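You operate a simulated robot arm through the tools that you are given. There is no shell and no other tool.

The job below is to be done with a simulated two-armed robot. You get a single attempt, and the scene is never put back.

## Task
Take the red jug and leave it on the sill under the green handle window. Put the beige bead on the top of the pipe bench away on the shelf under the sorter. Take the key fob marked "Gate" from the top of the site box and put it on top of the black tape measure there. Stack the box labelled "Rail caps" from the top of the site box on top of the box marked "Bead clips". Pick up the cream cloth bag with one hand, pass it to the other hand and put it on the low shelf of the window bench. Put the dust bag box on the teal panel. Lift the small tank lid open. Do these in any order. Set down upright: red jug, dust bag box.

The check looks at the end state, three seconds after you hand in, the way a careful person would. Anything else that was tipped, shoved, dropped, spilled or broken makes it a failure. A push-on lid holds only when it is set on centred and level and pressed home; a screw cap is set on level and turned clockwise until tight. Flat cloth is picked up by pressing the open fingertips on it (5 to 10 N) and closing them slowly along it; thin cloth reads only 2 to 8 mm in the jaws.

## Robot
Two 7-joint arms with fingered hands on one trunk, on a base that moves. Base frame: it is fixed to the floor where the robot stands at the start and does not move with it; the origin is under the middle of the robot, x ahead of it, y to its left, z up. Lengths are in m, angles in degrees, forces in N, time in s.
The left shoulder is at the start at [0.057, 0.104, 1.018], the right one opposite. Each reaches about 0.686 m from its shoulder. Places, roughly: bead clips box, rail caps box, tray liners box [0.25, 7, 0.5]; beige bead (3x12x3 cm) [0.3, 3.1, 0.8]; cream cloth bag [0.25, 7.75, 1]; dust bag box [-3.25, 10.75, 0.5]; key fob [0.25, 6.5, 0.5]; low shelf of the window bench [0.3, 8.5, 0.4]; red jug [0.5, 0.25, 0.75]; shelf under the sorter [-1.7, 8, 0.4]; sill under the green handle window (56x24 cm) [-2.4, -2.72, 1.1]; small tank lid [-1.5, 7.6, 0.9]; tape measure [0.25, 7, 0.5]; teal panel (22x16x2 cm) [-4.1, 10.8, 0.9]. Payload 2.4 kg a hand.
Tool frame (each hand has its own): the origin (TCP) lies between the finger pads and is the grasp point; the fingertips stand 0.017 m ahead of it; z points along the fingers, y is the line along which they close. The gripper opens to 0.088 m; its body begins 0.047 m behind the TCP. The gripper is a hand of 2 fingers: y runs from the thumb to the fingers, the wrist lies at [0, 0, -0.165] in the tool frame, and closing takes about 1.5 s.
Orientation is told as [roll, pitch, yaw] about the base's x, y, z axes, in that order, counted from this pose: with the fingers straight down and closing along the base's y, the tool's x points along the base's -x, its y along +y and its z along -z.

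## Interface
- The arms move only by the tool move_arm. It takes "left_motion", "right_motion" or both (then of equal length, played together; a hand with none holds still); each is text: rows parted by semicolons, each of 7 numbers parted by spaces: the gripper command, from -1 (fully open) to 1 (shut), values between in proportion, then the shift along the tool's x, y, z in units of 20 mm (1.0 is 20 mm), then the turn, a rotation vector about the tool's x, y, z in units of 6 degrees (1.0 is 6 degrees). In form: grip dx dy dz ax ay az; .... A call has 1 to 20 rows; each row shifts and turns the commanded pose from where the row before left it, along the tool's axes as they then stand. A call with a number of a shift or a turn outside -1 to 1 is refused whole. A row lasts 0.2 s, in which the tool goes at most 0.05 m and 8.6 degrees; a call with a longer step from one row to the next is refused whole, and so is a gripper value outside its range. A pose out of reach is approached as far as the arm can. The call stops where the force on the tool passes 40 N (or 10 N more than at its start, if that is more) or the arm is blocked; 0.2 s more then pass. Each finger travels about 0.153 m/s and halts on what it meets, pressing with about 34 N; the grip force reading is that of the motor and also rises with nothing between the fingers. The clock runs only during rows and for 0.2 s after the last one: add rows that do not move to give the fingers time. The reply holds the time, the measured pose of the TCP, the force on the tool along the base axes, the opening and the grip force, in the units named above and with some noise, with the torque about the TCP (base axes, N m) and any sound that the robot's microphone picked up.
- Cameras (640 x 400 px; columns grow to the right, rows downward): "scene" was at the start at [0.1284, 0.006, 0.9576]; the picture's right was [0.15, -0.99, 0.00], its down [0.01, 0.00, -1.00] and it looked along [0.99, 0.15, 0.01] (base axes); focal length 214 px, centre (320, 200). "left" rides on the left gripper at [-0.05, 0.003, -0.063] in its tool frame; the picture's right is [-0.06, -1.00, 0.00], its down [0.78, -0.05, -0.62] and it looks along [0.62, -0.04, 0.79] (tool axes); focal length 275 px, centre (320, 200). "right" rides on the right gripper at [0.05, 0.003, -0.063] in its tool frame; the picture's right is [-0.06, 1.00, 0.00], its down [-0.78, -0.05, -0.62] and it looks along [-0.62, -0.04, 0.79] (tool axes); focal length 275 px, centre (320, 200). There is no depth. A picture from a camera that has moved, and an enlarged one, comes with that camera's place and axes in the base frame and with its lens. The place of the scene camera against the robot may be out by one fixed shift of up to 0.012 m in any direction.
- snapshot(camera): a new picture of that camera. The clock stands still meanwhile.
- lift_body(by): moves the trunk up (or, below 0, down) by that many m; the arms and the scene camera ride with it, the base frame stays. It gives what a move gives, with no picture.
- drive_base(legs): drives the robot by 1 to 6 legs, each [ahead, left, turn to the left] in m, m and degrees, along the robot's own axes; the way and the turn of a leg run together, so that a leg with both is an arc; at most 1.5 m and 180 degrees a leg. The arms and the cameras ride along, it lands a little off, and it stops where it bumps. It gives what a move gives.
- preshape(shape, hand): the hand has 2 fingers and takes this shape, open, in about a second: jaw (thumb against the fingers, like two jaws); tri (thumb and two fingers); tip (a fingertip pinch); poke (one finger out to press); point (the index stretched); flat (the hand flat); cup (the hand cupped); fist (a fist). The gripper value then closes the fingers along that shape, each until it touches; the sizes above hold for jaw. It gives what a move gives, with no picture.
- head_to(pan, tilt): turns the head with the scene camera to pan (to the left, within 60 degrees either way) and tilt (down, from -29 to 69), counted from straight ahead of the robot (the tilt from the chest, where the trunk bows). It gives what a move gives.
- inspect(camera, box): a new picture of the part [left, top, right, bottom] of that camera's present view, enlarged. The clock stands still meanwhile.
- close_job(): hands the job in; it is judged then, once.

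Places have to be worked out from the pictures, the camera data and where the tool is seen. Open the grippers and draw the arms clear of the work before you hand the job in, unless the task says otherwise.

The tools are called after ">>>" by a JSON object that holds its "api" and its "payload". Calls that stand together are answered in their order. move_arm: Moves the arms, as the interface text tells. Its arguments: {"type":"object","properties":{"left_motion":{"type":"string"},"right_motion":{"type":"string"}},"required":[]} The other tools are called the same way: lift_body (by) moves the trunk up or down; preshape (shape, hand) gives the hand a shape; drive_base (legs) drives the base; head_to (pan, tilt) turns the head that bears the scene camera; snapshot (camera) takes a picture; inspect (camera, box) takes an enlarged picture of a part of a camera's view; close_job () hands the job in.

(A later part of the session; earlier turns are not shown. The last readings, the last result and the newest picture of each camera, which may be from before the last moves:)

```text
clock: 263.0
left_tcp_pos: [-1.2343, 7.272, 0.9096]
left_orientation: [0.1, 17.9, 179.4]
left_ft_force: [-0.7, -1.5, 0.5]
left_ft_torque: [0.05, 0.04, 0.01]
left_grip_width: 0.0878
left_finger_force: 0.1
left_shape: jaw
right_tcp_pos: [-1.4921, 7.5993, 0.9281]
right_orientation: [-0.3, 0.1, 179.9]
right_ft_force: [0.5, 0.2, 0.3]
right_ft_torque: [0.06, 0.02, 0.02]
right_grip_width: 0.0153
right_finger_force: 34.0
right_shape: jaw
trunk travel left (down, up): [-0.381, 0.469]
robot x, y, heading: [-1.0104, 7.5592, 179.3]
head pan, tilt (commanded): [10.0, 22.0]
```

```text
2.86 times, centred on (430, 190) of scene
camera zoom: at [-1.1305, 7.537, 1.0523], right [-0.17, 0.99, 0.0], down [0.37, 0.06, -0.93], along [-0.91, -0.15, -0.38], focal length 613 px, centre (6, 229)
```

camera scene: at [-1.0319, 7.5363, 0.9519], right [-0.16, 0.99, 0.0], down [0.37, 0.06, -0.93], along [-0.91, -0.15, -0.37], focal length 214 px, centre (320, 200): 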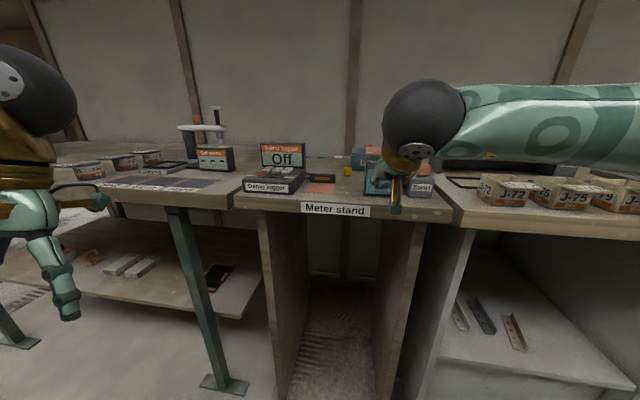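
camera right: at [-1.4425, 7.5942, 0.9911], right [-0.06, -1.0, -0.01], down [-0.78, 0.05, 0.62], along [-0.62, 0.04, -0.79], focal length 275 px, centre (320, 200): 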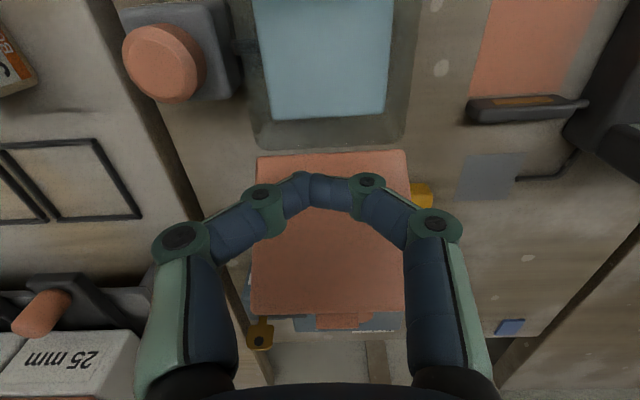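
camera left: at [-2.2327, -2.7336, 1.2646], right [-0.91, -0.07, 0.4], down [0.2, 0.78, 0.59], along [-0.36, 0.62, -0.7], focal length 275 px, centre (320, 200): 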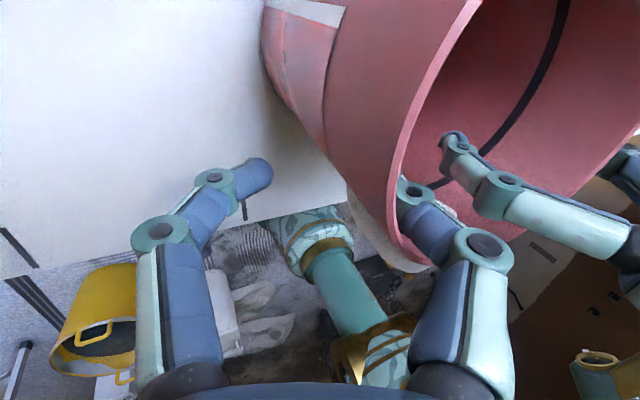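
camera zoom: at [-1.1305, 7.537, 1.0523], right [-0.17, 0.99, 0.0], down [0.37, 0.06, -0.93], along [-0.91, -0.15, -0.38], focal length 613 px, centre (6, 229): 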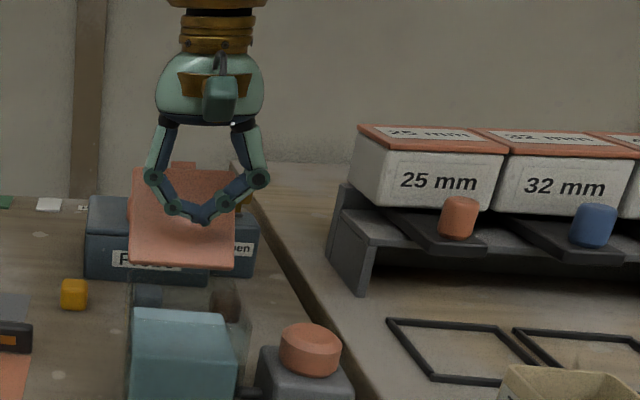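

The lid now stands open behind the fingers, leaning back. I back away 6 cm and check whether it stays open.

>>> {"api": "drive_base", "payload": {"legs": [[-0.06, 0, 0]]}}

>>> {"api": "inspect", "payload": {"camera": "scene", "box": [330, 120, 530, 260]}}

>>> {"api": "snapshot", "payload": {"camera": "right"}}

```text
clock: 263.9
left_tcp_pos: [-1.172, 7.2719, 0.909]
left_orientation: [0.1, 17.9, 179.5]
left_ft_force: [0.1, 0.4, 0.1]
left_ft_torque: [0.0, 0.01, 0.01]
left_grip_width: 0.0881
left_finger_force: 0.1
left_shape: jaw
right_tcp_pos: [-1.4309, 7.5976, 0.9281]
right_orientation: [-0.2, -0.1, -179.9]
right_ft_force: [0.0, 0.1, 0.1]
right_ft_torque: [0.05, 0.03, -0.02]
right_grip_width: 0.0154
right_finger_force: 33.9
right_shape: jaw
trunk travel left (down, up): [-0.381, 0.469]
robot x, y, heading: [-0.9511, 7.5606, 179.6]
head pan, tilt (commanded): [10.0, 22.0]
```

```text
2.86 times, centred on (430, 190) of scene
camera zoom: at [-1.0685, 7.5363, 1.0524], right [-0.17, 0.99, 0.0], down [0.37, 0.06, -0.93], along [-0.91, -0.15, -0.37], focal length 613 px, centre (6, 229)
```

zoom: 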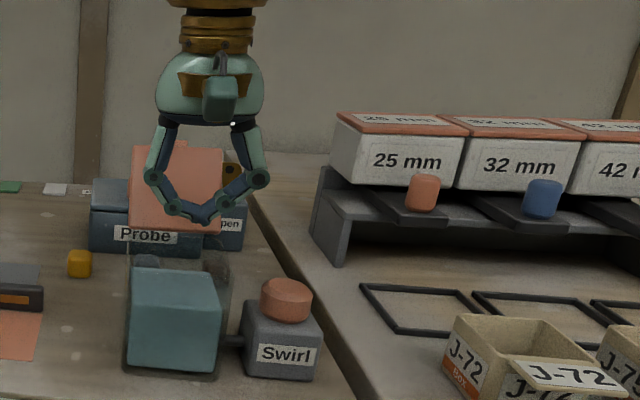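

```text
taken
camera right: at [-1.3806, 7.5931, 0.9914], right [-0.06, -1.0, -0.01], down [-0.78, 0.04, 0.62], along [-0.62, 0.04, -0.78], focal length 275 px, centre (320, 200)
```

right: 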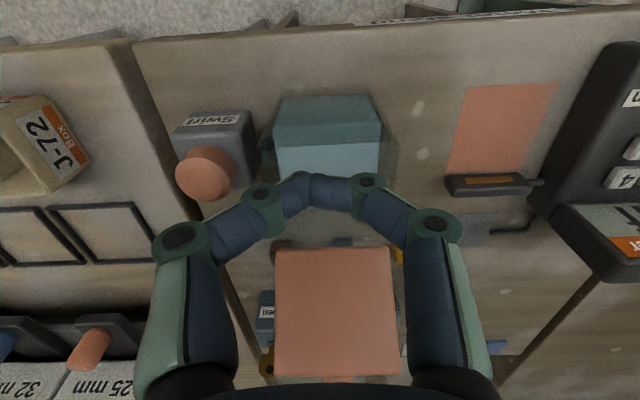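

The lid stays open on its own and nothing else has moved. I raise the right hand, straighten the left hand, and back away to head for the site box.

>>> {"api": "move_arm", "payload": {"left_motion": "-1 0 0 0 0 -0.99 0; -1 0 0 0 0 -0.99 0; -1 0 0 0 0 -0.99 0; -1 -0.8 0 0 0 0 0; -1 -0.8 0 0 0 0 0; -1 -0.8 0 0 0 0 0", "right_motion": "0 0 0 -1 0 0 0; -0.5 0 0 -1 0 0 0; -1 0 0 -1 0 0 0; -1 0.5 0 -0.5 0 0 0; -1 0.5 0 0 0 0 0; -1 0.5 0 0 0 0 0"}}

>>> {"api": "drive_base", "payload": {"legs": [[-0.4, 0, 0], [0, 0.65, 0]]}}

>>> {"api": "snapshot", "payload": {"camera": "scene"}}

```text
clock: 265.3
left_tcp_pos: [-1.2214, 7.2706, 0.91]
left_orientation: [0.2, 0.1, 179.5]
left_ft_force: [-0.1, 0.0, 0.0]
left_ft_torque: [0.0, 0.0, -0.04]
left_grip_width: 0.0878
left_finger_force: 0.0
left_shape: jaw
right_tcp_pos: [-1.3999, 7.5984, 1.0003]
right_orientation: [-0.3, -0.2, -179.8]
right_ft_force: [0.4, -0.7, -0.7]
right_ft_torque: [0.01, 0.02, 0.0]
right_grip_width: 0.0877
right_finger_force: 0.0
right_shape: jaw
trunk travel left (down, up): [-0.381, 0.469]
robot x, y, heading: [-0.9494, 7.562, 179.7]
head pan, tilt (commanded): [10.0, 22.0]
```

```text
clock: 271.0
left_tcp_pos: [-0.8161, 6.6175, 0.9096]
left_orientation: [0.1, 0.1, -179.1]
left_ft_force: [-0.2, -0.1, -0.1]
left_ft_torque: [-0.03, 0.01, 0.02]
left_grip_width: 0.0882
left_finger_force: 0.0
left_shape: jaw
right_tcp_pos: [-1.0026, 6.9385, 1.0005]
right_orientation: [-0.4, -0.1, -178.5]
right_ft_force: [0.2, -0.1, 0.1]
right_ft_torque: [0.01, -0.03, 0.04]
right_grip_width: 0.0879
right_finger_force: 0.0
right_shape: jaw
trunk travel left (down, up): [-0.381, 0.469]
robot x, y, heading: [-0.5557, 6.9104, -178.8]
head pan, tilt (commanded): [10.0, 22.0]
```

```text
taken
camera scene: at [-0.6698, 6.8859, 1.0523], right [-0.19, 0.98, 0.0], down [0.37, 0.07, -0.93], along [-0.91, -0.18, -0.37], focal length 214 px, centre (320, 200)
```

scene: 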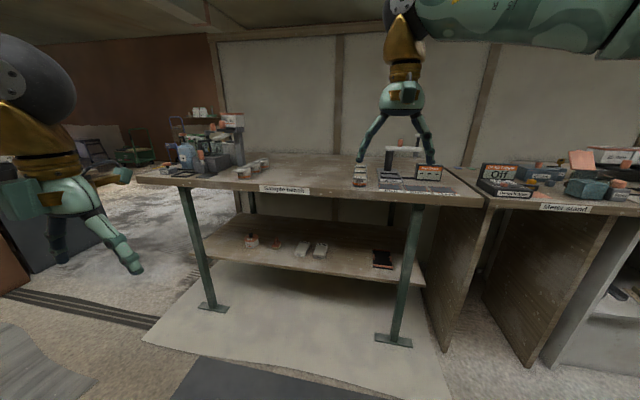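

The tank lid is still open. I turn around to face the site box and look down at it.

>>> {"api": "drive_base", "payload": {"legs": [[0, 0, 178.8]]}}

>>> {"api": "head_to", "payload": {"pan": 0, "tilt": 40}}

>>> {"api": "snapshot", "payload": {"camera": "scene"}}

```text
clock: 278.6
left_tcp_pos: [-0.2792, 7.1963, 0.909]
left_orientation: [0.1, 0.1, -1.2]
left_ft_force: [-0.1, -1.0, -0.1]
left_ft_torque: [0.02, 0.01, -0.01]
left_grip_width: 0.0879
left_finger_force: 0.0
left_shape: jaw
right_tcp_pos: [-0.1043, 6.8663, 1.0005]
right_orientation: [-0.2, -0.1, -0.8]
right_ft_force: [0.0, -0.1, 1.0]
right_ft_torque: [-0.04, 0.0, -0.01]
right_grip_width: 0.0878
right_finger_force: 0.0
right_shape: jaw
trunk travel left (down, up): [-0.381, 0.469]
robot x, y, heading: [-0.5554, 6.91, -1.4]
head pan, tilt (commanded): [10.0, 22.0]
```

```text
clock: 279.4
left_tcp_pos: [-0.2791, 7.1952, 0.9097]
left_orientation: [0.1, 0.0, -1.3]
left_ft_force: [-0.4, 0.2, 0.4]
left_ft_torque: [0.0, 0.03, -0.03]
left_grip_width: 0.0879
left_finger_force: 0.1
left_shape: jaw
right_tcp_pos: [-0.105, 6.8674, 0.9997]
right_orientation: [-0.3, 0.0, -0.7]
right_ft_force: [0.2, 0.9, 0.8]
right_ft_torque: [0.0, 0.0, 0.03]
right_grip_width: 0.0879
right_finger_force: 0.0
right_shape: jaw
trunk travel left (down, up): [-0.381, 0.469]
robot x, y, heading: [-0.5529, 6.9112, -1.3]
head pan, tilt (commanded): [0.0, 40.0]
```

```text
taken
camera scene: at [-0.4324, 6.9022, 1.0242], right [-0.02, -1.0, 0.0], down [-0.64, 0.01, -0.77], along [0.77, -0.02, -0.64], focal length 214 px, centre (320, 200)
```

scene: 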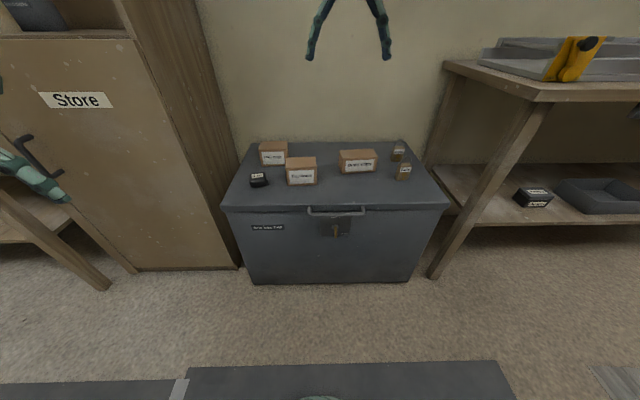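

I zoom in on the top of the site box to read the labels.

>>> {"api": "inspect", "payload": {"camera": "scene", "box": [225, 130, 345, 200]}}

>>> {"api": "inspect", "payload": {"camera": "scene", "box": [325, 130, 445, 200]}}

```text
5.33 times, centred on (285, 165) of scene
camera zoom: at [-0.4324, 6.9022, 1.0242], right [-0.02, -1.0, 0.0], down [-0.64, 0.01, -0.77], along [0.77, -0.02, -0.64], focal length 1144 px, centre (507, 387)
```

zoom: 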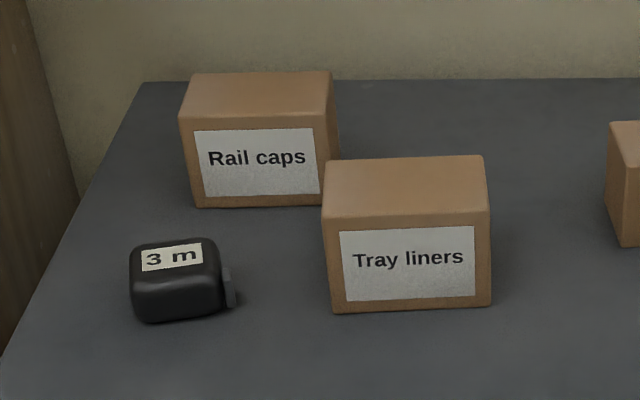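

```text
5.33 times, centred on (385, 165) of scene
camera zoom: at [-0.4324, 6.9022, 1.0242], right [-0.02, -1.0, 0.0], down [-0.64, 0.01, -0.77], along [0.77, -0.02, -0.64], focal length 1144 px, centre (-27, 387)
```

zoom: 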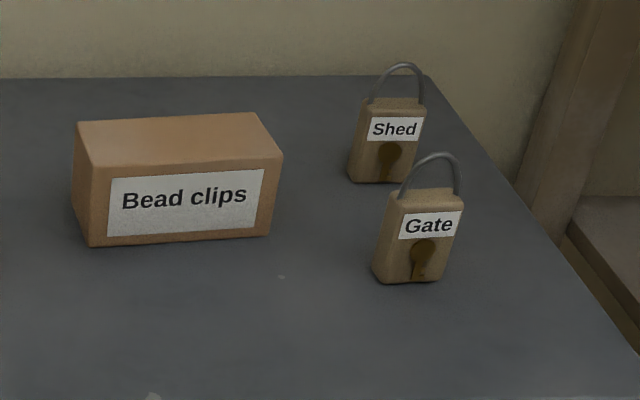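

The tops read: "3 m" tape and "Rail caps" on the left, "Tray liners" in the middle, "Bead clips" and the fobs "Gate" (front) and "Shed" (behind) on the right. I raise the left hand out of the way, lower the trunk and move in front of the Gate fob.

>>> {"api": "move_arm", "payload": {"left_motion": "-1 0 0 -1 0 0 0; -1 0 0 -1 0 0 0; -1 0 0 -1 0 0 0; -1 0 0 -1 0 0 0; -1 0 0 -1 0 0 0; -1 0 0 -1 0 0 0; -1 0 0 -1 0 0 0; -1 0 0 -1 0 0 0; -1 0 0 -1 0 0 0; -1 0 0 -1 0 0 0"}}

>>> {"api": "drive_base", "payload": {"legs": [[0, -0.33, 1.2], [0.25, 0, 0]]}}

>>> {"api": "lift_body", "payload": {"by": -0.25}}

>>> {"api": "snapshot", "payload": {"camera": "right"}}

>>> {"api": "snapshot", "payload": {"camera": "scene"}}

```text
clock: 281.6
left_tcp_pos: [-0.2796, 7.1968, 1.1099]
left_orientation: [0.2, 0.1, -1.3]
left_ft_force: [-0.2, 0.1, 0.4]
left_ft_torque: [-0.01, 0.01, 0.02]
left_grip_width: 0.0881
left_finger_force: 0.0
left_shape: jaw
right_tcp_pos: [-0.106, 6.8667, 1.0003]
right_orientation: [-0.4, -0.1, -0.7]
right_ft_force: [-1.1, 0.0, 0.1]
right_ft_torque: [-0.01, -0.02, -0.01]
right_grip_width: 0.088
right_finger_force: 0.2
right_shape: jaw
trunk travel left (down, up): [-0.381, 0.469]
robot x, y, heading: [-0.5527, 6.911, -1.3]
head pan, tilt (commanded): [0.0, 40.0]
```

```text
clock: 285.2
left_tcp_pos: [-0.0396, 6.8742, 1.1099]
left_orientation: [0.1, 0.2, -0.3]
left_ft_force: [-0.9, -0.3, -0.1]
left_ft_torque: [0.0, 0.02, 0.03]
left_grip_width: 0.0881
left_finger_force: 0.1
left_shape: jaw
right_tcp_pos: [0.1407, 6.547, 1.0001]
right_orientation: [-0.3, -0.1, 0.3]
right_ft_force: [-0.4, 0.0, -0.6]
right_ft_torque: [-0.01, -0.01, 0.0]
right_grip_width: 0.088
right_finger_force: 0.0
right_shape: jaw
trunk travel left (down, up): [-0.381, 0.469]
robot x, y, heading: [-0.3062, 6.5804, -0.3]
head pan, tilt (commanded): [0.0, 40.0]
```

```text
clock: 287.8
left_tcp_pos: [-0.0451, 6.8763, 0.8596]
left_orientation: [0.0, -0.4, -0.3]
left_ft_force: [0.5, 0.2, -0.3]
left_ft_torque: [-0.02, 0.02, 0.03]
left_grip_width: 0.0878
left_finger_force: 0.1
left_shape: jaw
right_tcp_pos: [0.1361, 6.5499, 0.7521]
right_orientation: [-0.4, -0.4, 0.3]
right_ft_force: [-0.4, 0.5, -0.2]
right_ft_torque: [0.0, 0.0, -0.01]
right_grip_width: 0.0877
right_finger_force: 0.0
right_shape: jaw
trunk travel left (down, up): [-0.131, 0.719]
robot x, y, heading: [-0.3065, 6.5861, -0.4]
head pan, tilt (commanded): [0.0, 40.0]
```

```text
taken
camera right: at [0.0853, 6.5513, 0.8154], right [0.06, 1.0, -0.01], down [0.78, -0.04, 0.62], along [0.62, -0.04, -0.78], focal length 275 px, centre (320, 200)
```

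right: 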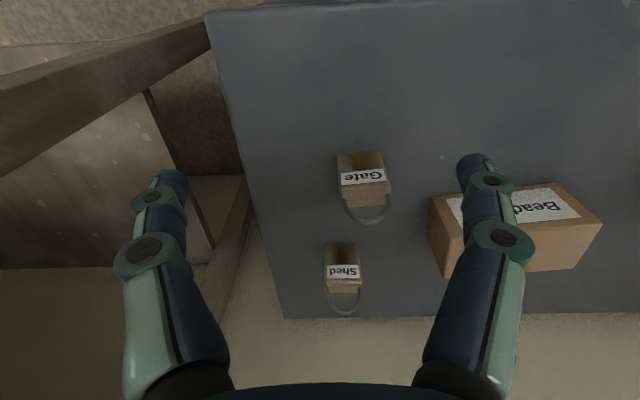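

```text
taken
camera scene: at [-0.1819, 6.5792, 0.7757], right [0.0, -1.0, 0.0], down [-0.64, 0.0, -0.77], along [0.77, -0.01, -0.64], focal length 214 px, centre (320, 200)
```

scene: 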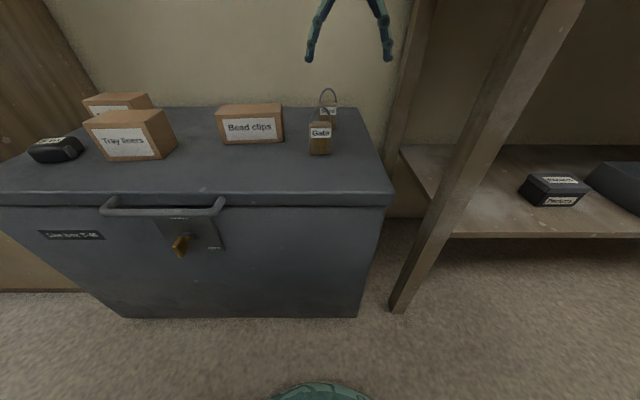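

Two views give the site box top at z≈0.565 and the Gate fob's body (≈4.9 cm wide, 2 cm thick, 6 cm tall plus ring) at [0.235, 6.583]. I move the base so the right hand is right above it.

>>> {"api": "drive_base", "payload": {"legs": [[0.099, 0.034, 0.4]]}}

>>> {"api": "snapshot", "payload": {"camera": "right"}}

```text
clock: 288.5
left_tcp_pos: [-0.0432, 6.8766, 0.8608]
left_orientation: [-0.1, -0.3, -0.5]
left_ft_force: [-0.3, -0.7, -0.3]
left_ft_torque: [0.02, 0.0, 0.01]
left_grip_width: 0.0879
left_finger_force: 0.1
left_shape: jaw
right_tcp_pos: [0.1359, 6.5492, 0.7525]
right_orientation: [-0.5, -0.5, 0.3]
right_ft_force: [-0.4, 0.7, 0.4]
right_ft_torque: [-0.02, 0.01, -0.01]
right_grip_width: 0.088
right_finger_force: 0.0
right_shape: jaw
trunk travel left (down, up): [-0.131, 0.719]
robot x, y, heading: [-0.3097, 6.5844, -0.4]
head pan, tilt (commanded): [0.0, 40.0]
stopped in leg 1: the robot was blocked; the commanded pose is now the measured one
```

```text
taken
camera right: at [0.0852, 6.5514, 0.8156], right [0.05, 1.0, -0.01], down [0.78, -0.04, 0.62], along [0.62, -0.04, -0.78], focal length 275 px, centre (320, 200)
```

right: 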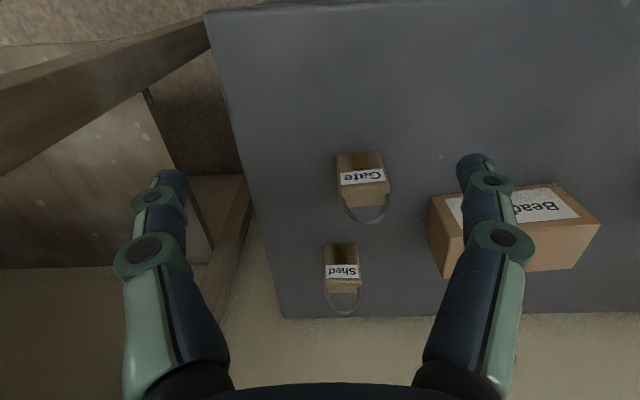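

The base is blocked although nothing is at its front. I suspect the right elbow is against the charging bench; I look to the right.

>>> {"api": "head_to", "payload": {"pan": -45, "tilt": 15}}

>>> {"api": "snapshot", "payload": {"camera": "scene"}}

```text
clock: 289.6
left_tcp_pos: [-0.0425, 6.8762, 0.8618]
left_orientation: [0.0, -0.4, -0.4]
left_ft_force: [0.8, -0.3, -0.1]
left_ft_torque: [-0.01, -0.01, 0.03]
left_grip_width: 0.0879
left_finger_force: 0.1
left_shape: jaw
right_tcp_pos: [0.1362, 6.5494, 0.7521]
right_orientation: [-0.5, -0.4, 0.4]
right_ft_force: [0.4, -0.8, -0.5]
right_ft_torque: [-0.02, 0.02, -0.02]
right_grip_width: 0.088
right_finger_force: 0.0
right_shape: jaw
trunk travel left (down, up): [-0.131, 0.719]
robot x, y, heading: [-0.3038, 6.5852, -0.3]
head pan, tilt (commanded): [-45.0, 15.0]
```

```text
taken
camera scene: at [-0.2004, 6.5141, 0.8156], right [-0.71, -0.7, 0.0], down [-0.17, 0.18, -0.97], along [0.68, -0.69, -0.25], focal length 214 px, centre (320, 200)
```

scene: 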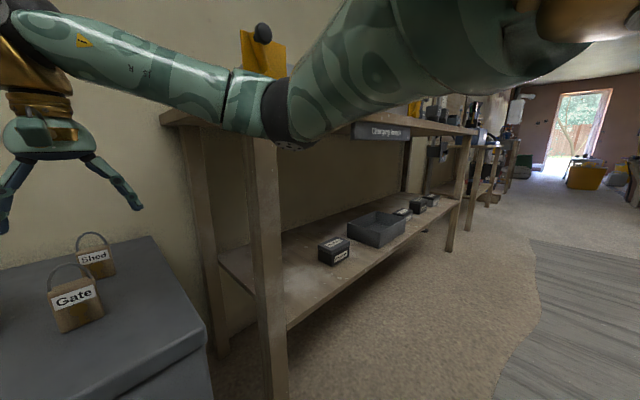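

The right elbow was resting against the charging bench. I raise the trunk again, move left and turn 30° right so the elbow stays away from that bench.

>>> {"api": "lift_body", "payload": {"by": 0.25}}

>>> {"api": "drive_base", "payload": {"legs": [[-0.03, 0.25, 0], [0, 0, -29.6]]}}

>>> {"api": "snapshot", "payload": {"camera": "scene"}}

```text
clock: 292.2
left_tcp_pos: [-0.0367, 6.8747, 1.1092]
left_orientation: [0.2, 0.2, -0.4]
left_ft_force: [0.0, -0.2, 0.6]
left_ft_torque: [0.03, 0.01, 0.03]
left_grip_width: 0.0879
left_finger_force: 0.1
left_shape: jaw
right_tcp_pos: [0.1413, 6.5472, 0.9972]
right_orientation: [-0.4, 0.2, 0.4]
right_ft_force: [1.2, 0.7, -0.6]
right_ft_torque: [0.01, -0.01, -0.01]
right_grip_width: 0.0879
right_finger_force: 0.0
right_shape: jaw
trunk travel left (down, up): [-0.381, 0.469]
robot x, y, heading: [-0.3016, 6.5843, -0.4]
head pan, tilt (commanded): [-45.0, 15.0]
```

```text
clock: 295.5
left_tcp_pos: [0.0391, 6.9537, 1.1099]
left_orientation: [0.1, 0.1, -29.4]
left_ft_force: [0.7, 1.0, -0.3]
left_ft_torque: [0.01, 0.03, 0.04]
left_grip_width: 0.088
left_finger_force: 0.0
left_shape: jaw
right_tcp_pos: [0.0396, 6.582, 0.9988]
right_orientation: [-0.3, 0.1, -28.5]
right_ft_force: [0.5, 0.2, -0.8]
right_ft_torque: [0.03, -0.03, -0.01]
right_grip_width: 0.088
right_finger_force: 0.0
right_shape: jaw
trunk travel left (down, up): [-0.381, 0.469]
robot x, y, heading: [-0.3347, 6.8329, -29.2]
head pan, tilt (commanded): [-45.0, 15.0]
```

```text
taken
camera scene: at [-0.2777, 6.7192, 1.0631], right [-0.96, -0.26, 0.0], down [-0.07, 0.26, -0.96], along [0.25, -0.93, -0.26], focal length 214 px, centre (320, 200)
```

scene: 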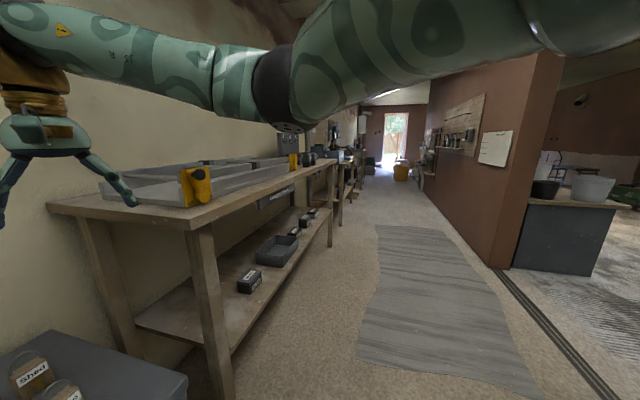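

The bench corner is at about [0.133, 6.336]; with this heading the elbow clears it by ~8 cm. I move in so the hand is over the Gate fob and turn the wrist square to it.

>>> {"api": "drive_base", "payload": {"legs": [[0.144, 0.0805, 0]]}}

>>> {"api": "move_arm", "payload": {"right_motion": "-1 0 0 0 0 0 -0.96; -1 0 0 0 0 0 -0.96; -1 0 0 0 0 0 -0.96; -1 0 0 0 0 0 -0.96; -1 0 0 0 0 0 -0.96; -1 -0.7 0 0 0 0 0; -1 -0.7 0 0 0 0 0"}}

>>> {"api": "snapshot", "payload": {"camera": "right"}}

>>> {"api": "head_to", "payload": {"pan": 25, "tilt": 40}}

>>> {"api": "snapshot", "payload": {"camera": "scene"}}

```text
clock: 296.9
left_tcp_pos: [0.2101, 6.9486, 1.1086]
left_orientation: [0.0, 0.1, -29.7]
left_ft_force: [0.5, -0.1, 0.0]
left_ft_torque: [-0.04, 0.0, -0.01]
left_grip_width: 0.0878
left_finger_force: 0.0
left_shape: jaw
right_tcp_pos: [0.2085, 6.5754, 0.9981]
right_orientation: [-0.4, 0.1, -28.9]
right_ft_force: [-0.5, 0.6, 0.2]
right_ft_torque: [0.03, 0.03, 0.02]
right_grip_width: 0.0881
right_finger_force: 0.1
right_shape: jaw
trunk travel left (down, up): [-0.381, 0.469]
robot x, y, heading: [-0.1671, 6.8304, -29.6]
head pan, tilt (commanded): [-45.0, 15.0]
```

```text
clock: 298.5
left_tcp_pos: [0.2117, 6.9489, 1.1087]
left_orientation: [0.1, 0.1, -29.6]
left_ft_force: [-0.1, -0.3, -0.1]
left_ft_torque: [0.02, -0.01, -0.02]
left_grip_width: 0.0878
left_finger_force: 0.1
left_shape: jaw
right_tcp_pos: [0.2355, 6.5761, 0.9986]
right_orientation: [-0.2, 0.3, 0.0]
right_ft_force: [-0.1, -1.1, 0.4]
right_ft_torque: [0.01, -0.02, -0.02]
right_grip_width: 0.0878
right_finger_force: 0.0
right_shape: jaw
trunk travel left (down, up): [-0.381, 0.469]
robot x, y, heading: [-0.1661, 6.8261, -29.9]
head pan, tilt (commanded): [-45.0, 15.0]
```

```text
taken
camera right: at [0.1855, 6.5779, 1.0625], right [0.06, 1.0, -0.01], down [0.79, -0.05, 0.62], along [0.61, -0.04, -0.79], focal length 275 px, centre (320, 200)
```

right: 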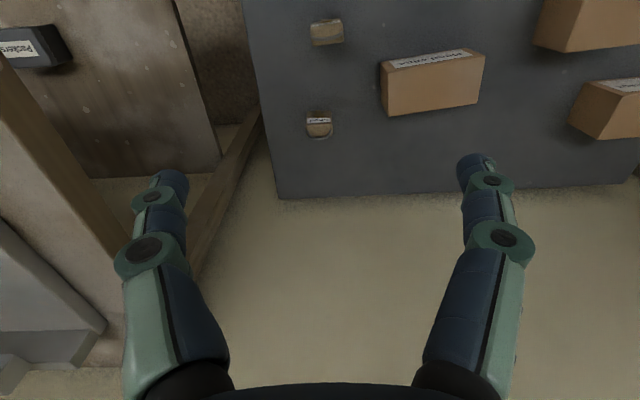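

```text
clock: 299.9
left_tcp_pos: [0.2093, 6.9485, 1.1088]
left_orientation: [0.1, 0.0, -29.7]
left_ft_force: [-0.3, -0.4, 0.9]
left_ft_torque: [-0.02, 0.04, -0.03]
left_grip_width: 0.0879
left_finger_force: 0.0
left_shape: jaw
right_tcp_pos: [0.2339, 6.5754, 0.9985]
right_orientation: [-0.3, 0.3, 0.0]
right_ft_force: [0.5, 0.9, 0.6]
right_ft_torque: [-0.03, -0.03, 0.0]
right_grip_width: 0.0877
right_finger_force: 0.1
right_shape: jaw
trunk travel left (down, up): [-0.381, 0.469]
robot x, y, heading: [-0.1626, 6.8274, -29.5]
head pan, tilt (commanded): [25.0, 40.0]
```

```text
taken
camera scene: at [-0.0491, 6.7987, 1.0242], right [-0.08, -1.0, 0.0], down [-0.64, 0.05, -0.77], along [0.76, -0.06, -0.64], focal length 214 px, centre (320, 200)
```

scene: 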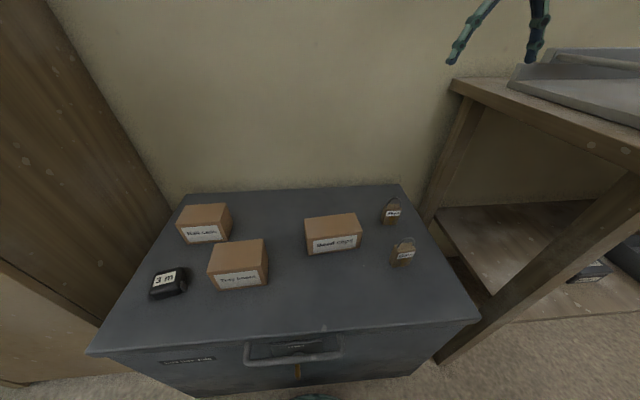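

The Gate fob is at [0.235, 6.584], and the hand is nearly above it. I shift 8 mm left and lower the trunk 0.25 m.

>>> {"api": "lift_body", "payload": {"by": -0.25}}

>>> {"api": "move_arm", "payload": {"right_motion": "-1 0 0.42 0 0 0 0; -1 0 0 0 0 0 0"}}

>>> {"api": "snapshot", "payload": {"camera": "right"}}

>>> {"api": "head_to", "payload": {"pan": -20, "tilt": 20}}

>>> {"api": "snapshot", "payload": {"camera": "scene"}}

```text
clock: 302.5
left_tcp_pos: [0.2097, 6.9482, 0.8601]
left_orientation: [0.1, 0.2, -29.6]
left_ft_force: [0.2, 0.3, -0.1]
left_ft_torque: [0.01, -0.02, 0.0]
left_grip_width: 0.088
left_finger_force: 0.0
left_shape: jaw
right_tcp_pos: [0.2332, 6.5755, 0.7498]
right_orientation: [-0.2, 0.3, -0.2]
right_ft_force: [0.4, 0.0, 0.3]
right_ft_torque: [0.0, 0.02, -0.01]
right_grip_width: 0.0878
right_finger_force: 0.1
right_shape: jaw
trunk travel left (down, up): [-0.131, 0.719]
robot x, y, heading: [-0.1683, 6.8259, -29.6]
head pan, tilt (commanded): [25.0, 40.0]
```

```text
clock: 303.1
left_tcp_pos: [0.2102, 6.9493, 0.8582]
left_orientation: [0.1, 0.1, -29.8]
left_ft_force: [0.4, 0.1, 0.5]
left_ft_torque: [0.01, 0.0, 0.0]
left_grip_width: 0.0879
left_finger_force: 0.0
left_shape: jaw
right_tcp_pos: [0.2351, 6.5833, 0.7477]
right_orientation: [-0.4, 0.3, -0.1]
right_ft_force: [-0.2, 0.3, -0.2]
right_ft_torque: [0.0, 0.01, 0.0]
right_grip_width: 0.0876
right_finger_force: 0.1
right_shape: jaw
trunk travel left (down, up): [-0.131, 0.719]
robot x, y, heading: [-0.167, 6.8267, -29.6]
head pan, tilt (commanded): [25.0, 40.0]
```

```text
taken
camera right: at [0.1845, 6.5864, 0.8109], right [0.06, 1.0, -0.01], down [0.79, -0.05, 0.61], along [0.61, -0.04, -0.79], focal length 275 px, centre (320, 200)
```

right: 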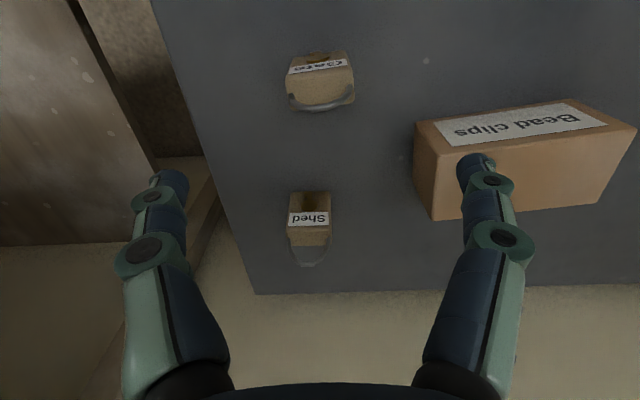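

```text
clock: 304.2
left_tcp_pos: [0.2103, 6.9483, 0.8593]
left_orientation: [0.1, 0.1, -29.6]
left_ft_force: [-0.1, -0.1, 0.1]
left_ft_torque: [-0.02, 0.01, 0.01]
left_grip_width: 0.0879
left_finger_force: 0.0
left_shape: jaw
right_tcp_pos: [0.2346, 6.5856, 0.747]
right_orientation: [-0.2, 0.3, -0.1]
right_ft_force: [0.3, -0.1, -0.1]
right_ft_torque: [-0.01, -0.01, -0.01]
right_grip_width: 0.0878
right_finger_force: 0.1
right_shape: jaw
trunk travel left (down, up): [-0.131, 0.719]
robot x, y, heading: [-0.1644, 6.829, -29.7]
head pan, tilt (commanded): [-20.0, 20.0]
```

```text
taken
camera scene: at [-0.0646, 6.7297, 0.8063], right [-0.76, -0.65, 0.0], down [-0.22, 0.26, -0.94], along [0.61, -0.72, -0.34], focal length 214 px, centre (320, 200)
```

scene: 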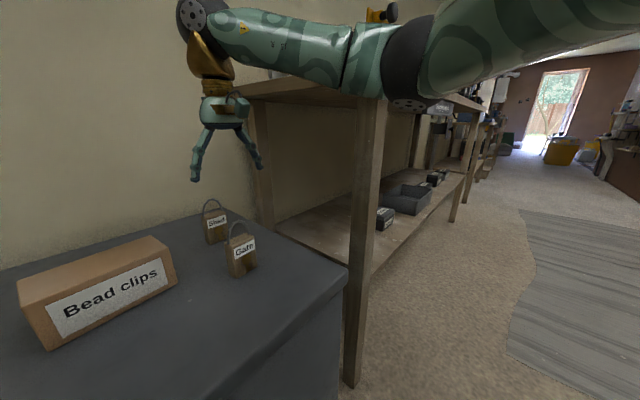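

The fob is centred under the hand. I lower to TCP z≈0.617 so the fingers straddle its upper body with the ring clear of the palm.

>>> {"api": "move_arm", "payload": {"right_motion": "-1 0 0 1 0 0 0; -1 0 0 1 0 0 0; -1 0 0 1 0 0 0; -1 0 0 1 0 0 0; -1 0 0 1 0 0 0; -1 0 0 0.8 0 0 0; -1 0 0 0.7 0 0 0"}}

>>> {"api": "snapshot", "payload": {"camera": "right"}}

>>> {"api": "inspect", "payload": {"camera": "scene", "box": [120, 130, 320, 300]}}

```text
clock: 305.8
left_tcp_pos: [0.2093, 6.949, 0.8586]
left_orientation: [0.2, 0.0, -29.8]
left_ft_force: [0.1, 0.3, -0.1]
left_ft_torque: [-0.01, 0.03, 0.04]
left_grip_width: 0.088
left_finger_force: 0.0
left_shape: jaw
right_tcp_pos: [0.2341, 6.5855, 0.619]
right_orientation: [-0.3, 0.3, -0.1]
right_ft_force: [1.0, 0.6, -0.2]
right_ft_torque: [-0.01, 0.01, -0.03]
right_grip_width: 0.0878
right_finger_force: 0.0
right_shape: jaw
trunk travel left (down, up): [-0.131, 0.719]
robot x, y, heading: [-0.1639, 6.8312, -29.8]
head pan, tilt (commanded): [-20.0, 20.0]
```

```text
taken
camera right: at [0.1833, 6.5875, 0.6822], right [0.06, 1.0, -0.01], down [0.79, -0.05, 0.62], along [0.61, -0.04, -0.79], focal length 275 px, centre (320, 200)
```

right: 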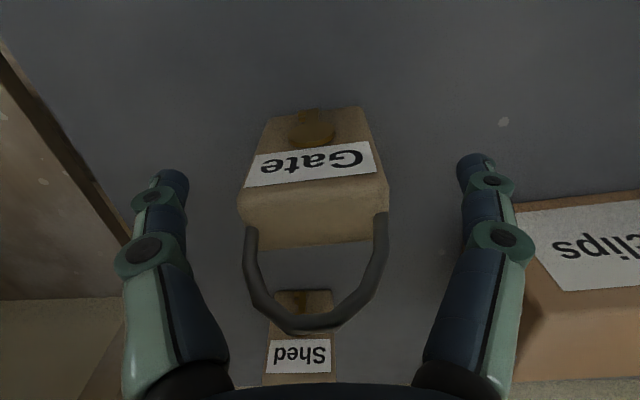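

```text
2.35 times, centred on (220, 215) of scene
camera zoom: at [-0.0647, 6.7296, 0.8064], right [-0.76, -0.65, 0.0], down [-0.22, 0.26, -0.94], along [0.61, -0.72, -0.34], focal length 505 px, centre (555, 165)
```

zoom: 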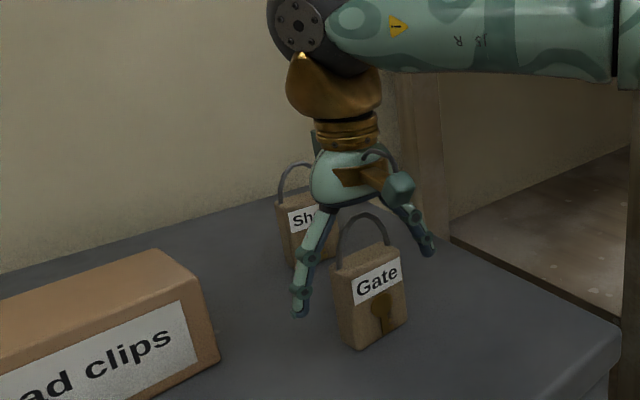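

The fob body stands between the fingers, about 5 mm further ahead than the tool centre. I nudge forward and close.

>>> {"api": "move_arm", "payload": {"right_motion": "-1 -0.25 0 0 0 0 0; -0.7 0 0 0 0 0 0; -0.4 0 0 0 0 0 0; -0.1 0 0 0 0 0 0; 0.2 0 0 0 0 0 0; 0.2 0 0 0 0 0 0; 0.2 0 0 0 0 0 0"}}

>>> {"api": "snapshot", "payload": {"camera": "right"}}

```text
clock: 307.4
left_tcp_pos: [0.2111, 6.9476, 0.8594]
left_orientation: [0.0, 0.1, -29.7]
left_ft_force: [0.3, 0.8, 0.4]
left_ft_torque: [-0.01, 0.01, 0.02]
left_grip_width: 0.088
left_finger_force: 0.1
left_shape: jaw
right_tcp_pos: [0.2383, 6.5867, 0.6183]
right_orientation: [-0.3, 0.3, -0.1]
right_ft_force: [-0.9, 0.1, -1.2]
right_ft_torque: [0.03, 0.0, -0.04]
right_grip_width: 0.0393
right_finger_force: 34.2
right_shape: jaw
trunk travel left (down, up): [-0.131, 0.719]
robot x, y, heading: [-0.1649, 6.8285, -29.6]
head pan, tilt (commanded): [-20.0, 20.0]
```

```text
taken
camera right: at [0.1887, 6.5871, 0.6817], right [0.06, 1.0, 0.0], down [0.79, -0.05, 0.61], along [0.61, -0.04, -0.79], focal length 275 px, centre (320, 200)
```

right: 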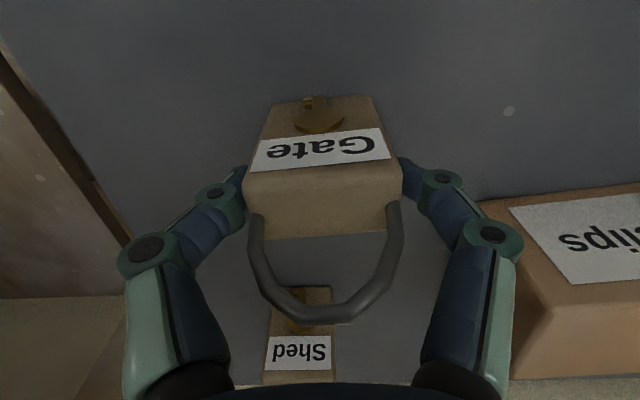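

The fob is gripped (3.9 cm wide, 34 N). I lift it 12 cm.

>>> {"api": "move_arm", "payload": {"right_motion": "0.2 0 0 -0.5 0 0 0; 0.2 0 0 -1 0 0 0; 0.2 0 0 -1 0 0 0; 0.2 0 0 -1 0 0 0; 0.2 0 0 -1 0 0 0; 0.2 0 0 -1 0 0 0; 0.2 0 0 -0.5 0 0 0"}}

>>> {"api": "snapshot", "payload": {"camera": "right"}}

>>> {"api": "head_to", "payload": {"pan": 30, "tilt": 40}}

>>> {"api": "snapshot", "payload": {"camera": "scene"}}

```text
clock: 309.0
left_tcp_pos: [0.211, 6.9494, 0.8602]
left_orientation: [0.1, 0.1, -29.6]
left_ft_force: [0.1, -0.4, 0.0]
left_ft_torque: [-0.02, 0.0, 0.02]
left_grip_width: 0.0879
left_finger_force: 0.0
left_shape: jaw
right_tcp_pos: [0.24, 6.5851, 0.7381]
right_orientation: [-0.2, 0.2, -0.1]
right_ft_force: [0.3, -0.3, -1.2]
right_ft_torque: [-0.01, -0.02, 0.0]
right_grip_width: 0.0392
right_finger_force: 34.1
right_shape: jaw
trunk travel left (down, up): [-0.131, 0.719]
robot x, y, heading: [-0.1666, 6.8268, -29.6]
head pan, tilt (commanded): [-20.0, 20.0]
```

```text
taken
camera right: at [0.1896, 6.5861, 0.8021], right [0.06, 1.0, 0.0], down [0.79, -0.05, 0.61], along [0.61, -0.04, -0.79], focal length 275 px, centre (320, 200)
```

right: 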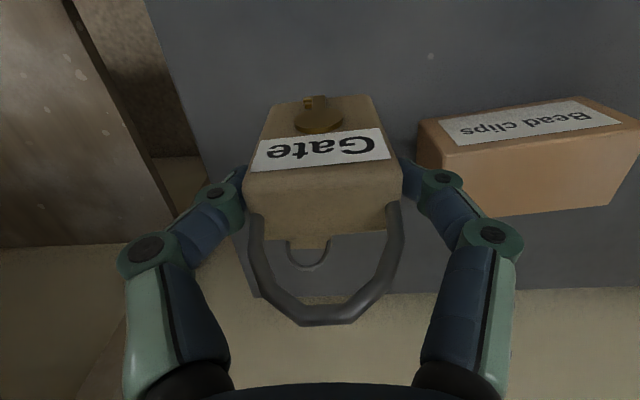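

```text
clock: 310.2
left_tcp_pos: [0.2103, 6.9489, 0.8594]
left_orientation: [0.1, 0.1, -29.7]
left_ft_force: [0.4, 1.3, 0.8]
left_ft_torque: [-0.01, 0.03, 0.02]
left_grip_width: 0.088
left_finger_force: 0.0
left_shape: jaw
right_tcp_pos: [0.2389, 6.5838, 0.7385]
right_orientation: [-0.3, 0.3, -0.2]
right_ft_force: [0.5, 0.0, -1.1]
right_ft_torque: [0.0, -0.02, 0.0]
right_grip_width: 0.0392
right_finger_force: 34.0
right_shape: jaw
trunk travel left (down, up): [-0.131, 0.719]
robot x, y, heading: [-0.1623, 6.8279, -29.4]
head pan, tilt (commanded): [30.0, 40.0]
```

```text
taken
camera scene: at [-0.04, 6.8011, 0.775], right [0.01, -1.0, 0.0], down [-0.64, 0.0, -0.77], along [0.77, 0.0, -0.64], focal length 214 px, centre (320, 200)
```

scene: 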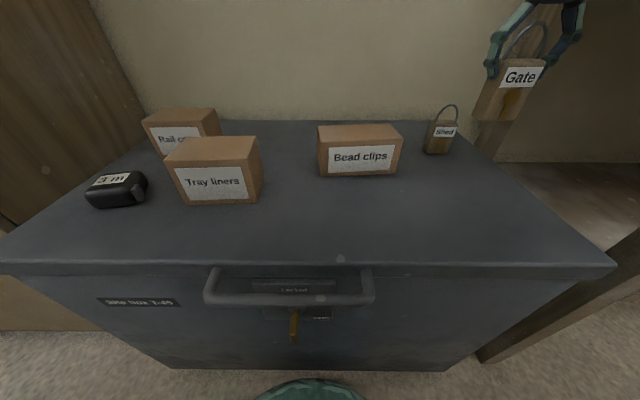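

The fob is held. I raise the trunk 8 cm, turn the base back to face straight, move left towards the tape measure, and turn the wrist back.

>>> {"api": "lift_body", "payload": {"by": 0.08}}

>>> {"api": "drive_base", "payload": {"legs": [[-0.05, 0.03, 29.5], [0, 0.26, 0]]}}

>>> {"api": "move_arm", "payload": {"right_motion": "0.2 0 0 0 0 0 0.97; 0.2 0 0 0 0 0 0.97; 0.2 0 0 0 0 0 0.97; 0.2 0 0 0 0 0 0.97; 0.2 0 0 0 0 0 0.97"}}

>>> {"api": "snapshot", "payload": {"camera": "right"}}

>>> {"api": "snapshot", "payload": {"camera": "scene"}}

```text
clock: 311.4
left_tcp_pos: [0.2109, 6.9487, 0.9392]
left_orientation: [0.1, 0.1, -29.7]
left_ft_force: [-0.5, 0.6, -1.0]
left_ft_torque: [-0.01, 0.01, -0.03]
left_grip_width: 0.0882
left_finger_force: 0.1
left_shape: jaw
right_tcp_pos: [0.24, 6.5843, 0.8186]
right_orientation: [-0.2, 0.3, -0.1]
right_ft_force: [0.6, -0.3, -1.4]
right_ft_torque: [0.0, 0.02, 0.0]
right_grip_width: 0.0392
right_finger_force: 33.8
right_shape: jaw
trunk travel left (down, up): [-0.211, 0.639]
robot x, y, heading: [-0.1633, 6.8277, -29.5]
head pan, tilt (commanded): [30.0, 40.0]
```

```text
clock: 314.7
left_tcp_pos: [0.0633, 7.4195, 0.9386]
left_orientation: [0.2, 0.1, 0.0]
left_ft_force: [0.3, 0.4, 0.2]
left_ft_torque: [0.03, 0.03, 0.01]
left_grip_width: 0.0881
left_finger_force: 0.1
left_shape: jaw
right_tcp_pos: [0.2697, 7.1165, 0.8182]
right_orientation: [-0.3, 0.4, 29.5]
right_ft_force: [0.2, -0.4, -0.5]
right_ft_torque: [-0.02, -0.02, 0.01]
right_grip_width: 0.0393
right_finger_force: 34.0
right_shape: jaw
trunk travel left (down, up): [-0.211, 0.639]
robot x, y, heading: [-0.202, 7.1267, 0.0]
head pan, tilt (commanded): [30.0, 40.0]
```

```text
clock: 315.9
left_tcp_pos: [0.0654, 7.4202, 0.9392]
left_orientation: [0.0, 0.3, -0.1]
left_ft_force: [0.2, 0.0, 0.0]
left_ft_torque: [-0.01, -0.02, 0.0]
left_grip_width: 0.0879
left_finger_force: 0.0
left_shape: jaw
right_tcp_pos: [0.2702, 7.1171, 0.8179]
right_orientation: [-0.3, 0.0, 0.3]
right_ft_force: [0.0, 0.3, -0.3]
right_ft_torque: [0.06, 0.0, 0.01]
right_grip_width: 0.0394
right_finger_force: 33.9
right_shape: jaw
trunk travel left (down, up): [-0.211, 0.639]
robot x, y, heading: [-0.2004, 7.1307, 0.1]
head pan, tilt (commanded): [30.0, 40.0]
```

```text
taken
camera right: at [0.2198, 7.119, 0.8811], right [0.06, 1.0, -0.01], down [0.79, -0.04, 0.62], along [0.62, -0.04, -0.79], focal length 275 px, centre (320, 200)
```

right: 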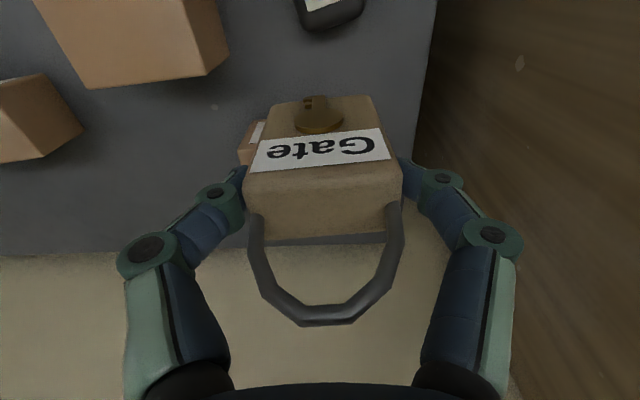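

```text
taken
camera scene: at [-0.0869, 7.1647, 0.8539], right [0.5, -0.87, 0.0], down [-0.56, -0.32, -0.77], along [0.66, 0.38, -0.64], focal length 214 px, centre (320, 200)
```

scene: 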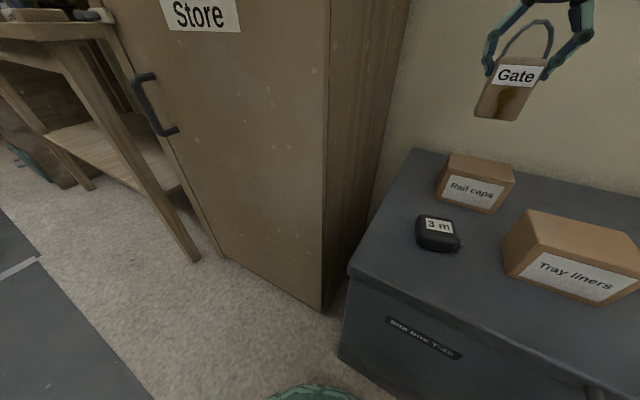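

The tape measure spans about x 0.19–0.25, y 7.094–7.156. I back 5 cm so the fob is above it and check with the hand camera.

>>> {"api": "drive_base", "payload": {"legs": [[-0.05, 0.005, 0]]}}

>>> {"api": "snapshot", "payload": {"camera": "right"}}

>>> {"api": "inspect", "payload": {"camera": "scene", "box": [380, 20, 580, 280]}}

```text
clock: 316.8
left_tcp_pos: [0.0141, 7.4256, 0.94]
left_orientation: [0.1, 0.1, 0.2]
left_ft_force: [-1.1, 0.1, -0.5]
left_ft_torque: [0.0, 0.0, -0.02]
left_grip_width: 0.0881
left_finger_force: 0.1
left_shape: jaw
right_tcp_pos: [0.2187, 7.1231, 0.8181]
right_orientation: [-0.4, 0.1, 0.4]
right_ft_force: [-0.2, -0.1, -0.2]
right_ft_torque: [0.01, -0.01, 0.0]
right_grip_width: 0.0393
right_finger_force: 34.3
right_shape: jaw
trunk travel left (down, up): [-0.211, 0.639]
robot x, y, heading: [-0.2533, 7.1333, -0.1]
head pan, tilt (commanded): [30.0, 40.0]
```

```text
taken
camera right: at [0.17, 7.125, 0.8811], right [0.05, 1.0, -0.01], down [0.79, -0.04, 0.62], along [0.62, -0.04, -0.79], focal length 275 px, centre (320, 200)
```

right: 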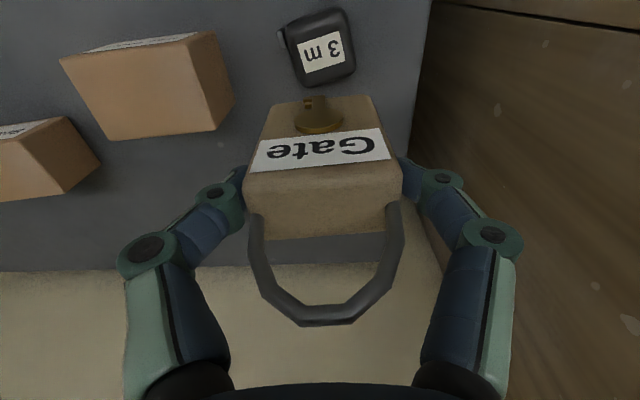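

```text
1.54 times, centred on (480, 150) of scene
camera zoom: at [-0.1369, 7.17, 0.8539], right [0.5, -0.86, 0.0], down [-0.56, -0.32, -0.77], along [0.66, 0.38, -0.64], focal length 330 px, centre (74, 277)
```

zoom: 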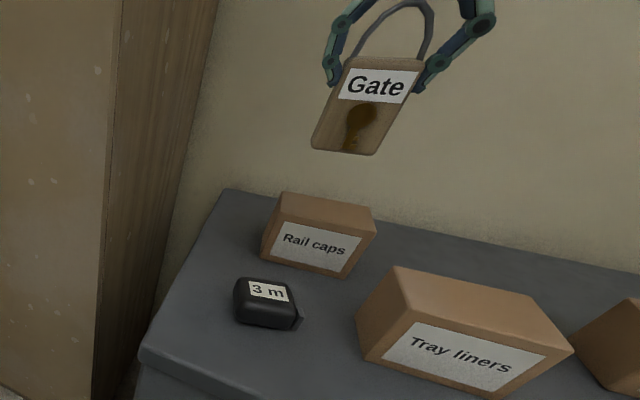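

The tape's top is at z≈0.597 with its centre at [0.22, 7.122], directly below the fob. I lower the trunk 0.145 m and check before the last centimetres.

>>> {"api": "lift_body", "payload": {"by": -0.145}}

>>> {"api": "head_to", "payload": {"pan": -5, "tilt": 25}}

>>> {"api": "snapshot", "payload": {"camera": "scene"}}

>>> {"api": "snapshot", "payload": {"camera": "right"}}

```text
clock: 318.5
left_tcp_pos: [0.0139, 7.426, 0.7946]
left_orientation: [0.2, 0.2, 0.0]
left_ft_force: [-0.5, -0.1, 0.3]
left_ft_torque: [0.02, 0.02, 0.0]
left_grip_width: 0.088
left_finger_force: 0.1
left_shape: jaw
right_tcp_pos: [0.2209, 7.122, 0.6738]
right_orientation: [-0.4, 0.1, 0.5]
right_ft_force: [0.3, 0.3, -0.2]
right_ft_torque: [-0.04, -0.02, -0.01]
right_grip_width: 0.0395
right_finger_force: 34.4
right_shape: jaw
trunk travel left (down, up): [-0.066, 0.784]
robot x, y, heading: [-0.255, 7.1319, 0.0]
head pan, tilt (commanded): [30.0, 40.0]
```

```text
clock: 319.6
left_tcp_pos: [0.015, 7.4252, 0.7946]
left_orientation: [0.1, 0.0, 0.0]
left_ft_force: [0.3, -0.1, 0.1]
left_ft_torque: [-0.01, 0.01, 0.02]
left_grip_width: 0.0879
left_finger_force: 0.0
left_shape: jaw
right_tcp_pos: [0.2194, 7.123, 0.6725]
right_orientation: [-0.4, 0.1, 0.5]
right_ft_force: [-0.6, -0.2, -0.5]
right_ft_torque: [-0.02, 0.01, 0.04]
right_grip_width: 0.0392
right_finger_force: 33.6
right_shape: jaw
trunk travel left (down, up): [-0.066, 0.784]
robot x, y, heading: [-0.2541, 7.1361, 0.2]
head pan, tilt (commanded): [-5.0, 25.0]
```

```text
taken
camera scene: at [-0.1111, 7.1196, 0.7351], right [-0.08, -1.0, 0.0], down [-0.42, 0.04, -0.91], along [0.9, -0.08, -0.42], focal length 214 px, centre (320, 200)
```

scene: 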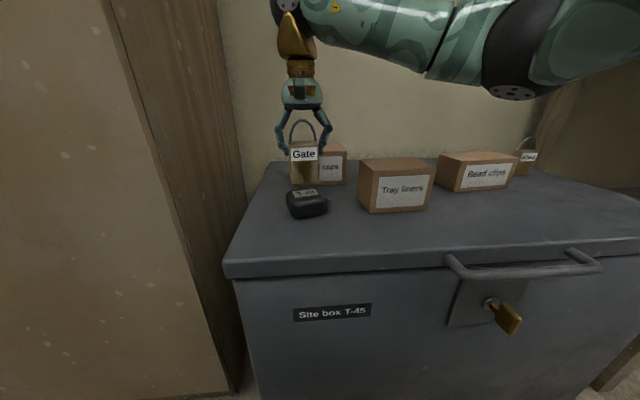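

```text
taken
camera right: at [0.1699, 7.125, 0.7362], right [0.05, 1.0, -0.01], down [0.79, -0.04, 0.62], along [0.62, -0.04, -0.79], focal length 275 px, centre (320, 200)
```

right: 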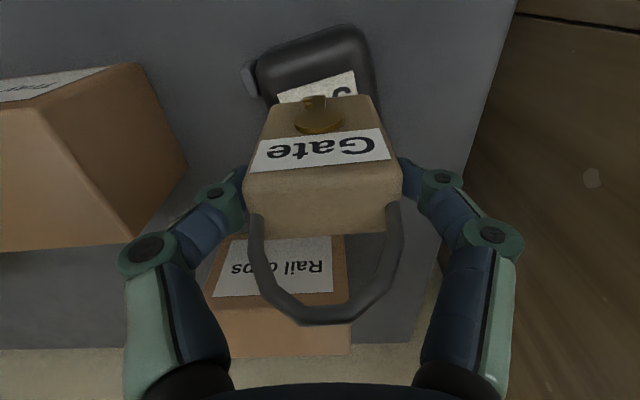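

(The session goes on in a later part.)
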